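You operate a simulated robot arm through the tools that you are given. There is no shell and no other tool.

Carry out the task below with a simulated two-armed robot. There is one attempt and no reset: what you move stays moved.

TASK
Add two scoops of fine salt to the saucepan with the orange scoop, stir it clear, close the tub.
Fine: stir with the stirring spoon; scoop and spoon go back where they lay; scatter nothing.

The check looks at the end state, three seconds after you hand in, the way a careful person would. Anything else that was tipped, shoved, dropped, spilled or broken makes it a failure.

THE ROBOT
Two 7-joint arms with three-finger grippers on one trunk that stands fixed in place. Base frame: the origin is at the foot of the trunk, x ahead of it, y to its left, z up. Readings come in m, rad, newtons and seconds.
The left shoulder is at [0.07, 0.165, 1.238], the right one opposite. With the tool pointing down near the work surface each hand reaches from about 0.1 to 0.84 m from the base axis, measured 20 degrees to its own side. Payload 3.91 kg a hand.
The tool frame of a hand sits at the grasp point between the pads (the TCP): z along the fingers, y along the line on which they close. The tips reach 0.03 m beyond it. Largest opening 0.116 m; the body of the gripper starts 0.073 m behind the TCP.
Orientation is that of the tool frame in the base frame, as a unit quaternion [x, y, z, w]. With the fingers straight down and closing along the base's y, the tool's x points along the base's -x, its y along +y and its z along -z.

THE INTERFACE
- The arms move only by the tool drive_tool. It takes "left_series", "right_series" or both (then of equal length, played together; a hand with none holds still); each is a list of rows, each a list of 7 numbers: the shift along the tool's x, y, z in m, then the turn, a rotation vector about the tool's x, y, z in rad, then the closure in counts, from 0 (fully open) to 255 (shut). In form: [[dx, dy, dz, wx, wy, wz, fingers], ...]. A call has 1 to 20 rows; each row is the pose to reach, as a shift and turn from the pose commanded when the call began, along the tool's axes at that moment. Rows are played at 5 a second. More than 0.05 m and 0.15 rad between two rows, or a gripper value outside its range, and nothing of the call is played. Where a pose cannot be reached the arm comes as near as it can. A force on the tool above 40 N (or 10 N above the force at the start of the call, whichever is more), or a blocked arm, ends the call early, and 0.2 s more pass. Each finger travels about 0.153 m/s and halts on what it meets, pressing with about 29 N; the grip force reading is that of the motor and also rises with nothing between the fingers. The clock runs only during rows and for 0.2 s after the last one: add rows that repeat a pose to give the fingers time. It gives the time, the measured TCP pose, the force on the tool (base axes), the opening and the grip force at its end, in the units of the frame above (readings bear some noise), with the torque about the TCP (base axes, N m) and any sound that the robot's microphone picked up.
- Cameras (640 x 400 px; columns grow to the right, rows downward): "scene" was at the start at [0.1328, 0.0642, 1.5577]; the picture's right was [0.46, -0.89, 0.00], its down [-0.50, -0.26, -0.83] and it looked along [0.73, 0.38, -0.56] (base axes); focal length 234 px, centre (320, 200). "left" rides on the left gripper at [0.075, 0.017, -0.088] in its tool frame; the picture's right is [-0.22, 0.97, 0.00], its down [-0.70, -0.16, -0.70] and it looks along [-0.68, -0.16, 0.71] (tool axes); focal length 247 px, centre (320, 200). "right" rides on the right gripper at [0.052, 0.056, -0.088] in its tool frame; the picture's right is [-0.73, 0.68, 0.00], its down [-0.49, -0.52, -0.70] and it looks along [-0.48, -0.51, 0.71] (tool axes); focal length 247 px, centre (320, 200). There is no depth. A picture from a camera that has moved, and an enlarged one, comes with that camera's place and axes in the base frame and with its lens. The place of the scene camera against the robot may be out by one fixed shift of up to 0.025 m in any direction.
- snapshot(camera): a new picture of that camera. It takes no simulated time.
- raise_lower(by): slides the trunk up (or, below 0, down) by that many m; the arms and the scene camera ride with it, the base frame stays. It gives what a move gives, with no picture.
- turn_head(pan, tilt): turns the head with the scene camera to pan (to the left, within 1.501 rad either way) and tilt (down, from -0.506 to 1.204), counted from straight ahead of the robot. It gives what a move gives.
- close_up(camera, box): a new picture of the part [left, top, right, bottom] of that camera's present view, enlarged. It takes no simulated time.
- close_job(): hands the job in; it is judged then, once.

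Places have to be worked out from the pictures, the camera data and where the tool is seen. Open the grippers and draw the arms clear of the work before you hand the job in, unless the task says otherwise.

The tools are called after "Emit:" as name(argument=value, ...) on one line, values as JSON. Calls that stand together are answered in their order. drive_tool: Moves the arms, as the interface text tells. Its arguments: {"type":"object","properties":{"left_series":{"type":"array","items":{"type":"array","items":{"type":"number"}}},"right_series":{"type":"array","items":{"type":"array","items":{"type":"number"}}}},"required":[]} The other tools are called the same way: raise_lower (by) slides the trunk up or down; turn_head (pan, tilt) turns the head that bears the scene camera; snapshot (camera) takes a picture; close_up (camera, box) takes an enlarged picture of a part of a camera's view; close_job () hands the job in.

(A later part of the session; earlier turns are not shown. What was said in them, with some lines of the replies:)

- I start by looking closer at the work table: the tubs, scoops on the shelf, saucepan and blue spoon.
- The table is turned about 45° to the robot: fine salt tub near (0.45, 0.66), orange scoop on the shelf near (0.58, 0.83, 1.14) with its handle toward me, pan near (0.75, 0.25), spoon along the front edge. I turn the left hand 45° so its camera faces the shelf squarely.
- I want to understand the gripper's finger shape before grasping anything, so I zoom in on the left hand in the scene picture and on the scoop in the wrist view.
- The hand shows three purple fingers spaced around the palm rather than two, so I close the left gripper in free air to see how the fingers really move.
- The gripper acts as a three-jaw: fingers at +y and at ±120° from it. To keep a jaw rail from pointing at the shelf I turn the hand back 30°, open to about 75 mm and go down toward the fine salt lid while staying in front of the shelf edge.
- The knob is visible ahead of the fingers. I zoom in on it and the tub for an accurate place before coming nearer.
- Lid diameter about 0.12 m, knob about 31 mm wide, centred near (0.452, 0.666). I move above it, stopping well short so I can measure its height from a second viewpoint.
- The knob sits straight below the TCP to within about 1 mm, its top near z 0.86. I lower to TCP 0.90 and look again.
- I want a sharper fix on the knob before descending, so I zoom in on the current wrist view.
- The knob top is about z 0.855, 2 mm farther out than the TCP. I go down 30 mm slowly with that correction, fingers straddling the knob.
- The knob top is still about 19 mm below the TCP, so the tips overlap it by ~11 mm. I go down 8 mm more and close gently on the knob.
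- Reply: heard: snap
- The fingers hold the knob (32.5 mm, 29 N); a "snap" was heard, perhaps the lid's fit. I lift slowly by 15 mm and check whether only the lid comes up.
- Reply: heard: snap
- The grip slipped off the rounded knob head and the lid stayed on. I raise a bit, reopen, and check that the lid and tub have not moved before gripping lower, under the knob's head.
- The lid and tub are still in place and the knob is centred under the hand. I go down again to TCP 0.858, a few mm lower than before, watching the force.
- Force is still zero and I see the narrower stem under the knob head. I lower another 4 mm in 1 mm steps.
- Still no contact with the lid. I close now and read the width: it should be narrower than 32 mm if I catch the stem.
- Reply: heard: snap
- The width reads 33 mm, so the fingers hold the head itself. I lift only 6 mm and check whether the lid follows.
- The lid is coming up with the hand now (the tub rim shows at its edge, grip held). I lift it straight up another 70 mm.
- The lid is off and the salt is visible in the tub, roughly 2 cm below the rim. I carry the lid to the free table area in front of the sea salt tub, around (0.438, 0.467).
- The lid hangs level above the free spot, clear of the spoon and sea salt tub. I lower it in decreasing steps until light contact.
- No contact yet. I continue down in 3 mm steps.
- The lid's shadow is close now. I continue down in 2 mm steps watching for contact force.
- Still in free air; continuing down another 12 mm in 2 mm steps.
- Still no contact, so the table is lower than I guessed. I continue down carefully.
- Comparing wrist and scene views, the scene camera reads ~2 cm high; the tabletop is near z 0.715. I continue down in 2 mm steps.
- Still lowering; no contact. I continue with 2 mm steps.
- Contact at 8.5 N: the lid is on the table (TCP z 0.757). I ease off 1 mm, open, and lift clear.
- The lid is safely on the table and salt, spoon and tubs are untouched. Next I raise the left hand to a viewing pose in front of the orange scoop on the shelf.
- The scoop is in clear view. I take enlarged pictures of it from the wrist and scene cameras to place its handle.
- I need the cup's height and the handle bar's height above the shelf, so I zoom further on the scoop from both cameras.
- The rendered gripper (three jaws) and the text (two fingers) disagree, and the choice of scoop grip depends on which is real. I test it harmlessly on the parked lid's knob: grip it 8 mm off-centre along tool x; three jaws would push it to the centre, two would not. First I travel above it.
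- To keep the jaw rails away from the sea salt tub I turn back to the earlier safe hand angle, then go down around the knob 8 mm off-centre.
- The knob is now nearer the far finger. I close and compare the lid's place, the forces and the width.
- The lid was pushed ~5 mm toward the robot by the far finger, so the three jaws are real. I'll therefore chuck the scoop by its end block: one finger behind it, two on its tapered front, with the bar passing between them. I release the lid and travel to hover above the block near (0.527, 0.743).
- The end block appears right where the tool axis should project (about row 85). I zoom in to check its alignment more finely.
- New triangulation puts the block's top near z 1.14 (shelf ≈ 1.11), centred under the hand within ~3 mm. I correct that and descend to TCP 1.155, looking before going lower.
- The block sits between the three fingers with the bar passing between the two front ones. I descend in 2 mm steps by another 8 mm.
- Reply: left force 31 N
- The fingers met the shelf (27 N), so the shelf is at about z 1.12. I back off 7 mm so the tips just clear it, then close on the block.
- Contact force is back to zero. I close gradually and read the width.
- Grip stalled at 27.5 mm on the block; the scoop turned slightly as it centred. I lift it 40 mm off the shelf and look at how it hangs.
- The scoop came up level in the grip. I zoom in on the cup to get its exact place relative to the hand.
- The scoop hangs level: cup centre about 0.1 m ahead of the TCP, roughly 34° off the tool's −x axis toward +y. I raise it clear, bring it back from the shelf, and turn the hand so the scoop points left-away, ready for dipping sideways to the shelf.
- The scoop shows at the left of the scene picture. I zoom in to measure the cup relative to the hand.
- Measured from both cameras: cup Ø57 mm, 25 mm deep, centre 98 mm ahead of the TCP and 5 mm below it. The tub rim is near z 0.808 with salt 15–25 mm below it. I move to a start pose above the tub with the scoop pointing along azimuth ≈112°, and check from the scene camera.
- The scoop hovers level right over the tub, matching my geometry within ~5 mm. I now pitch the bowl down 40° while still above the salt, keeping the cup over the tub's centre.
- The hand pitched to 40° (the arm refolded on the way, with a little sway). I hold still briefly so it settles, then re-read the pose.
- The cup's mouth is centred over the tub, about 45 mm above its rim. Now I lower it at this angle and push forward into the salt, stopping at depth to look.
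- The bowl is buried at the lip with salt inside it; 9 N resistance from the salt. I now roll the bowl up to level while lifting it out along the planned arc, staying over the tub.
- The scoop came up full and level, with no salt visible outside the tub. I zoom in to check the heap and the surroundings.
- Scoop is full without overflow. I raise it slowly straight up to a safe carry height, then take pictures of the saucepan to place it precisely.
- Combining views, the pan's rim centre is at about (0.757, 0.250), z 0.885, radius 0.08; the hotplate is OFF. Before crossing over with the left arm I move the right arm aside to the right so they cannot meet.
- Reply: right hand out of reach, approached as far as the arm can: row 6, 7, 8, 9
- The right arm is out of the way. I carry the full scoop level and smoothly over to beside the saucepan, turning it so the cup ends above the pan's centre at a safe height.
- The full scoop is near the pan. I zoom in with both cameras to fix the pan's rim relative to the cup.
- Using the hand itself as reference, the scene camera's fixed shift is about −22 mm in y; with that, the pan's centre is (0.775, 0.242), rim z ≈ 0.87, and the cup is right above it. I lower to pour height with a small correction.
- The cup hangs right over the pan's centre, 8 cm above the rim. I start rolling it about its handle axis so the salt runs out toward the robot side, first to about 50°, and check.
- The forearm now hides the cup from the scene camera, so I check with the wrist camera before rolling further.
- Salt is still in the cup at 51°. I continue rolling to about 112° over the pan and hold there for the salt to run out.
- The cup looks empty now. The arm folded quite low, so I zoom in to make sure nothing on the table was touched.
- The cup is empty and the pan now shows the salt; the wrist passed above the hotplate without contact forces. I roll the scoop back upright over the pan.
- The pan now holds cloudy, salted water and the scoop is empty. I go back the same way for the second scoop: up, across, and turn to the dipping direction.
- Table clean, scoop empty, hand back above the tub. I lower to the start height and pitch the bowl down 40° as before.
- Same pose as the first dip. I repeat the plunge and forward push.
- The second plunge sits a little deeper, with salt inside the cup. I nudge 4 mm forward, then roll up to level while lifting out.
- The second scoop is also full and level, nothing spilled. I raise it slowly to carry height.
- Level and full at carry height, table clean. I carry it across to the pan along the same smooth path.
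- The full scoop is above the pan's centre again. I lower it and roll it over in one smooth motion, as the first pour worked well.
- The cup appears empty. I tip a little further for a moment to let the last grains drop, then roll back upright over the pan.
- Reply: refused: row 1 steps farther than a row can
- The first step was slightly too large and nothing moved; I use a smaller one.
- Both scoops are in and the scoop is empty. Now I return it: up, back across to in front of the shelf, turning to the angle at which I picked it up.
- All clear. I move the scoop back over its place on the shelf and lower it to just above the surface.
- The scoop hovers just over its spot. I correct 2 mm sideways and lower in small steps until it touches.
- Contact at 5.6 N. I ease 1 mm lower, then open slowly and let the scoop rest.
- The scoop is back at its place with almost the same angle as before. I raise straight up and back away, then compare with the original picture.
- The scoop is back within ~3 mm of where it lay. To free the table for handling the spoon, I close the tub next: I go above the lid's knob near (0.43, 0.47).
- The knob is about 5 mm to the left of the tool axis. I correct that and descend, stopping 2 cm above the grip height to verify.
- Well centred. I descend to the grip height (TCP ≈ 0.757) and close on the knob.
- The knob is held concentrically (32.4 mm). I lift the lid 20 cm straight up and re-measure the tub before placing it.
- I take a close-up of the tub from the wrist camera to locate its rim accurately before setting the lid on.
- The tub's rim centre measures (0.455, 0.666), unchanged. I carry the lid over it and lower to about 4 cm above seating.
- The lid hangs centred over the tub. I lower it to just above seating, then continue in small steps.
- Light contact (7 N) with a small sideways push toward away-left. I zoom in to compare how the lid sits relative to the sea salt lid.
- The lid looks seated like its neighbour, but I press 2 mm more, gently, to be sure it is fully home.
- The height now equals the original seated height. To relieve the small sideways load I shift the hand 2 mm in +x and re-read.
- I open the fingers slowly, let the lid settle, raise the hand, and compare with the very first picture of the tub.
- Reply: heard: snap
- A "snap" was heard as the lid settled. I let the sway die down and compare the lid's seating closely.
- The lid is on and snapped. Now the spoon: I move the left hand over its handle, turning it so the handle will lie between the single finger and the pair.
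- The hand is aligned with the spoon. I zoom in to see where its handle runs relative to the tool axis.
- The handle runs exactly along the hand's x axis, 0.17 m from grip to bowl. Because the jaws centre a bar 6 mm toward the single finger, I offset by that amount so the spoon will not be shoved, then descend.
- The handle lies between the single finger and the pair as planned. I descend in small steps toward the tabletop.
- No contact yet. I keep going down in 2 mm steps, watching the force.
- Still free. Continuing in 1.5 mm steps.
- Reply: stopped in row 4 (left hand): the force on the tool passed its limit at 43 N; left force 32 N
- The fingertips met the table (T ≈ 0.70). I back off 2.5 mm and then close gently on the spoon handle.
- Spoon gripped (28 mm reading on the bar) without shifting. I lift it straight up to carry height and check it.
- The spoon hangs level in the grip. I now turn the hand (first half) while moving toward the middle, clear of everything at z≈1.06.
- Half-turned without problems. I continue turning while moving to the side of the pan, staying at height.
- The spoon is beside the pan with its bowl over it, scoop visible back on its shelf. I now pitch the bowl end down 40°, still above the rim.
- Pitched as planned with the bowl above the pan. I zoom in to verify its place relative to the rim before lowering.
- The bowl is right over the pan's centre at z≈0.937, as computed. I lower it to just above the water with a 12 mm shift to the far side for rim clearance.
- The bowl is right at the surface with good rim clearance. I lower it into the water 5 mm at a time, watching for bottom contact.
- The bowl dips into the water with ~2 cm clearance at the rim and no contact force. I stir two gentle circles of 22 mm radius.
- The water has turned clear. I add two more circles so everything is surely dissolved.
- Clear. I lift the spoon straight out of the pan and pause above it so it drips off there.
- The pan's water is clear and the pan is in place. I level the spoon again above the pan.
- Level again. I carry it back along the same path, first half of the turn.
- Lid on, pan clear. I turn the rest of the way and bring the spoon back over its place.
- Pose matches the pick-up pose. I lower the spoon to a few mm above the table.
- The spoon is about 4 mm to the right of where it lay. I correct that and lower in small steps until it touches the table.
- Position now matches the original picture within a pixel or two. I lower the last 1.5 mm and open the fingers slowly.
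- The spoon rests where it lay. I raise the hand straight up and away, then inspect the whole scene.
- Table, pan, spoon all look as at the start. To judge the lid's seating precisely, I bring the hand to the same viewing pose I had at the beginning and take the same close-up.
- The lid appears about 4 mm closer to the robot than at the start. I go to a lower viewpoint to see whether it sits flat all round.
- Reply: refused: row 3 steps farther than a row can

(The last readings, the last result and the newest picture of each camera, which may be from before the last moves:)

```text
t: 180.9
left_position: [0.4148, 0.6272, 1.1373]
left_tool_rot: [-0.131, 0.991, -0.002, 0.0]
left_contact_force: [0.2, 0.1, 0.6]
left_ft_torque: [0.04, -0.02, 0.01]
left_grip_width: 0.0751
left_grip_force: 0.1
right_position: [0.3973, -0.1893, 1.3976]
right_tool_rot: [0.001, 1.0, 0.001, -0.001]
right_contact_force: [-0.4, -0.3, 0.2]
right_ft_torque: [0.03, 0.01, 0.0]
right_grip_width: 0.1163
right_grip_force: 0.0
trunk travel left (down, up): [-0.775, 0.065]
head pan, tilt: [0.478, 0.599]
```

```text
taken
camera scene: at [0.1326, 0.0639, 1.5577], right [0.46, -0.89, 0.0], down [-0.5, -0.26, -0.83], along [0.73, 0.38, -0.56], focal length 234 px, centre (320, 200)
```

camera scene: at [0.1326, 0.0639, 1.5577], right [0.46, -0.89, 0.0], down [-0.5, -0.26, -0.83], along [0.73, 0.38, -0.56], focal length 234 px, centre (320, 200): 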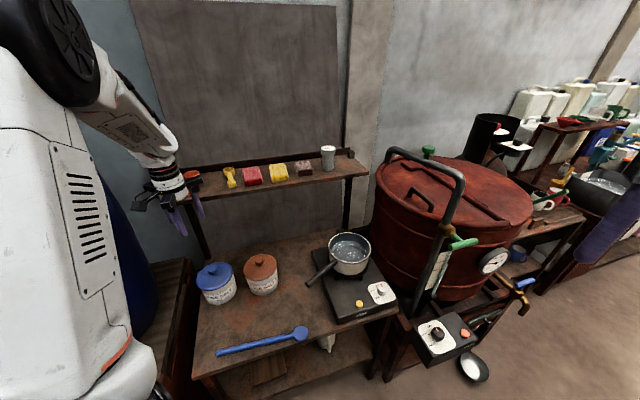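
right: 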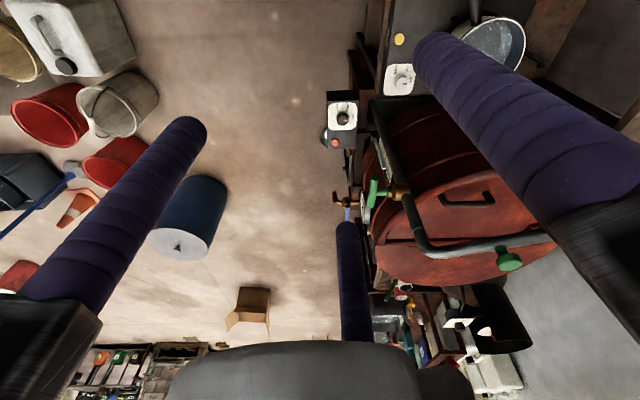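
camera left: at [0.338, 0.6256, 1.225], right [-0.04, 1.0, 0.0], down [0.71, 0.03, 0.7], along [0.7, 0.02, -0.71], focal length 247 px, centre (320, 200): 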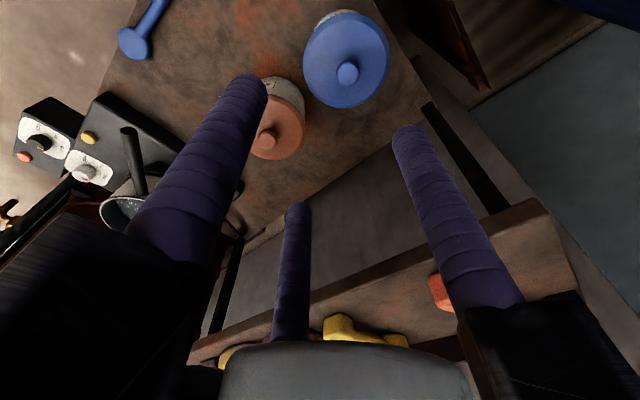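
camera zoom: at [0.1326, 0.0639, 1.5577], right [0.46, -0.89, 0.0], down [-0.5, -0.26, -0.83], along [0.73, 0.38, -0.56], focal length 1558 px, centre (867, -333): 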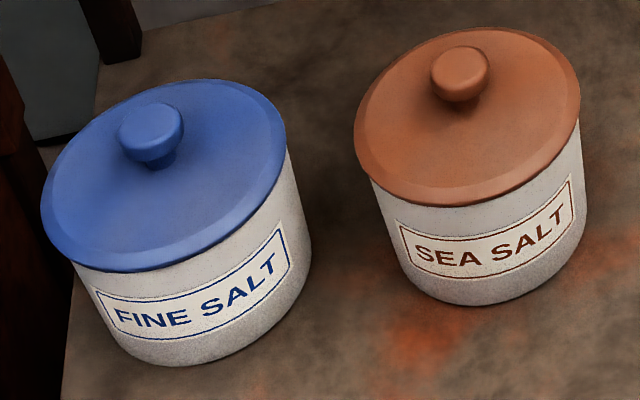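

One step was too long; I repeat it with smaller steps.

Emit:
drive_tool(left_series=[[0.03, 0.01, 0.0, 0, 0, 0, 60], [0.06, 0.02, 0.02, 0, 0, 0, 30], [0.09, 0.025, 0.045, 0, 0, 0, 0], [0.115, 0.025, 0.08, 0, 0, 0, 0], [0.13, 0.025, 0.115, 0, 0, 0, 0], [0.13, 0.025, 0.155, 0, 0, 0, 0], [0.13, 0.025, 0.195, 0, 0, 0, 0], [0.13, 0.025, 0.21, 0, 0, 0, 0], [0.13, 0.025, 0.21, 0, 0, 0, 0]])

Emit:
snapshot(camera="left")

Emit:
close_up(camera="left", box=[270, 130, 450, 290])

```text
t: 182.9
left_position: [0.2871, 0.6184, 0.9297]
left_tool_rot: [-0.131, 0.991, -0.002, 0.0]
left_contact_force: [-0.4, -0.5, 0.0]
left_ft_torque: [0.0, 0.0, 0.02]
left_grip_width: 0.116
left_grip_force: 0.0
right_position: [0.398, -0.1896, 1.3984]
right_tool_rot: [0.0, 1.0, 0.001, 0.001]
right_contact_force: [-0.2, -0.6, -0.3]
right_ft_torque: [-0.02, 0.0, 0.03]
right_grip_width: 0.1161
right_grip_force: 0.1
trunk travel left (down, up): [-0.775, 0.065]
head pan, tilt: [0.478, 0.599]
```

```text
taken
camera left: at [0.2095, 0.6165, 1.0171], right [-0.04, 1.0, 0.0], down [0.71, 0.03, 0.7], along [0.7, 0.02, -0.71], focal length 247 px, centre (320, 200)
```

left: 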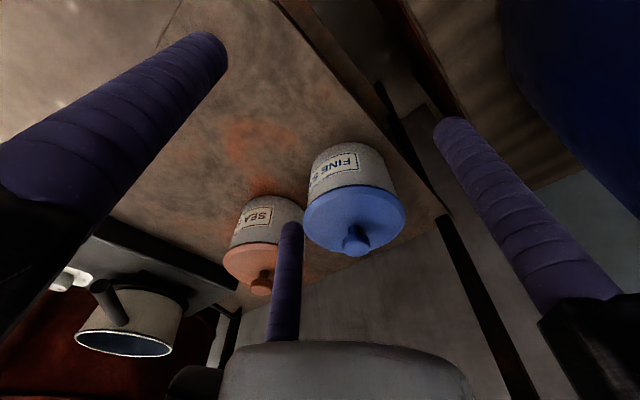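

```text
2.50 times, centred on (360, 210) of left
camera zoom: at [0.2095, 0.6165, 1.0171], right [-0.04, 1.0, 0.0], down [0.71, 0.03, 0.7], along [0.7, 0.02, -0.71], focal length 617 px, centre (220, 175)
```

zoom: 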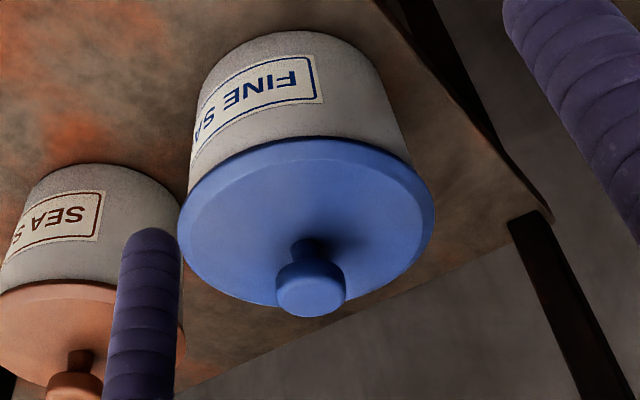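

The lid sits flat on the tub with no gap. Everything is done, so I raise the open left hand up and back, clear of the work.

Emit:
drive_tool(left_series=[[0.01, 0, -0.04, 0, 0, 0, 0], [0.02, 0, -0.08, 0, 0, 0, 0], [0.03, 0, -0.12, 0, 0, 0, 0], [0.03, 0, -0.16, 0, 0, 0, 0], [0.03, 0, -0.2, 0, 0, 0, 0], [0.03, 0, -0.24, 0, 0, 0, 0], [0.03, 0, -0.28, 0, 0, 0, 0], [0.03, 0, -0.32, 0, 0, 0, 0], [0.03, 0, -0.36, 0, 0, 0, 0], [0.03, 0, -0.36, 0, 0, 0, 0], [0.03, 0, -0.36, 0, 0, 0, 0]])

Emit:
snapshot(camera="scene")

Emit:
close_up(camera="scene", box=[160, 130, 370, 260])

Emit:
close_up(camera="scene", box=[190, 220, 420, 370])

Emit:
close_up(camera="scene", box=[160, 230, 320, 330])

```text
t: 185.3
left_position: [0.2551, 0.6115, 1.2845]
left_tool_rot: [-0.13, 0.991, -0.001, 0.002]
left_contact_force: [0.8, 0.8, 0.7]
left_ft_torque: [0.0, 0.02, 0.03]
left_grip_width: 0.116
left_grip_force: 0.2
right_position: [0.3971, -0.1894, 1.3982]
right_tool_rot: [0.001, 1.0, 0.001, 0.0]
right_contact_force: [0.0, 0.6, -0.5]
right_ft_torque: [-0.04, 0.0, -0.01]
right_grip_width: 0.1161
right_grip_force: 0.1
trunk travel left (down, up): [-0.775, 0.065]
head pan, tilt: [0.478, 0.599]
```

```text
taken
camera scene: at [0.1327, 0.0643, 1.5577], right [0.46, -0.89, 0.0], down [-0.5, -0.26, -0.83], along [0.73, 0.38, -0.56], focal length 234 px, centre (320, 200)
```

scene: 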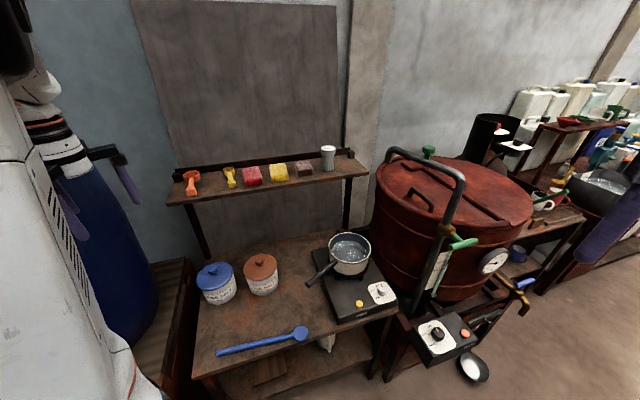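

```text
3.05 times, centred on (265, 195) of scene
camera zoom: at [0.1327, 0.0643, 1.5577], right [0.46, -0.89, 0.0], down [-0.5, -0.26, -0.83], along [0.73, 0.38, -0.56], focal length 712 px, centre (488, 215)
```

zoom: 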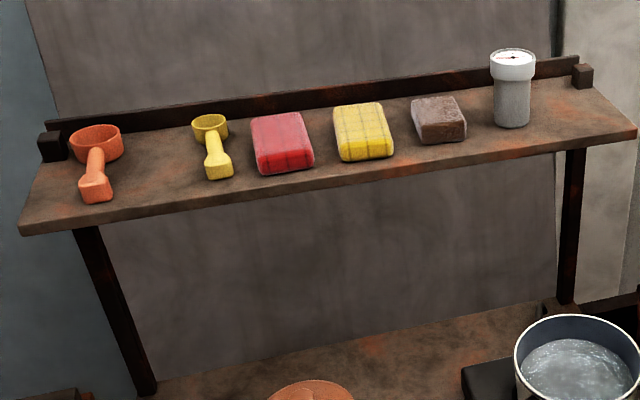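

```text
2.67 times, centred on (305, 295) of scene
camera zoom: at [0.1327, 0.0643, 1.5577], right [0.46, -0.89, 0.0], down [-0.5, -0.26, -0.83], along [0.73, 0.38, -0.56], focal length 623 px, centre (360, -53)
```

zoom: 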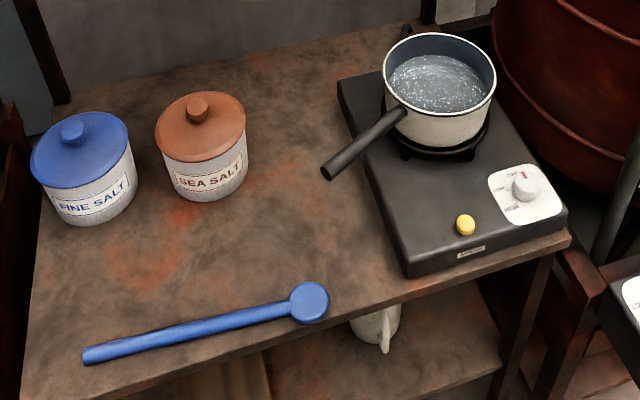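

```text
4.00 times, centred on (240, 280) of scene
camera zoom: at [0.1327, 0.0643, 1.5577], right [0.46, -0.89, 0.0], down [-0.5, -0.26, -0.83], along [0.73, 0.38, -0.56], focal length 935 px, centre (640, -120)
```

zoom: 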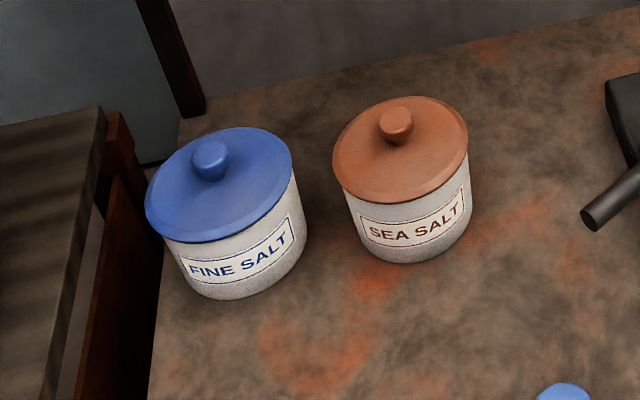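

The final pictures match the start: scoop and spoon back in place, lid on the fine salt tub, pan in place with clear water, nothing scattered, both grippers open and clear. I hand the job in.

Emit:
close_job()

```text
The job is handed in.
```

The job is handed in. Two full scoops of fine salt are in the saucepan and the water is stirred clear. The tub is closed, and the scoop and spoon are back within a few millimetres of where they lay.

- **Salt:** I dipped both scoops level from the FINE SALT tub and poured them over the middle of the pan. I saw no spilled salt on the table, shelf or hotplate.
- **Stirring:** I made four slow circles with the blue spoon; the water was clear after the first two. I saw no sign that the pan had moved, and the hotplate is still off.
- **Tub:** The lid sits flat and I heard it snap on. It rests about 4 mm closer to the robot than at the start, and I left it there rather than risk disturbing it.
- **Lid handling:** My first grip on the lid slipped off, and the lid stayed on the tub. While the lid was parked on the table I also nudged it about 5 mm to test how the gripper closes.
- **Arms:** Both grippers are open and clear of the work.
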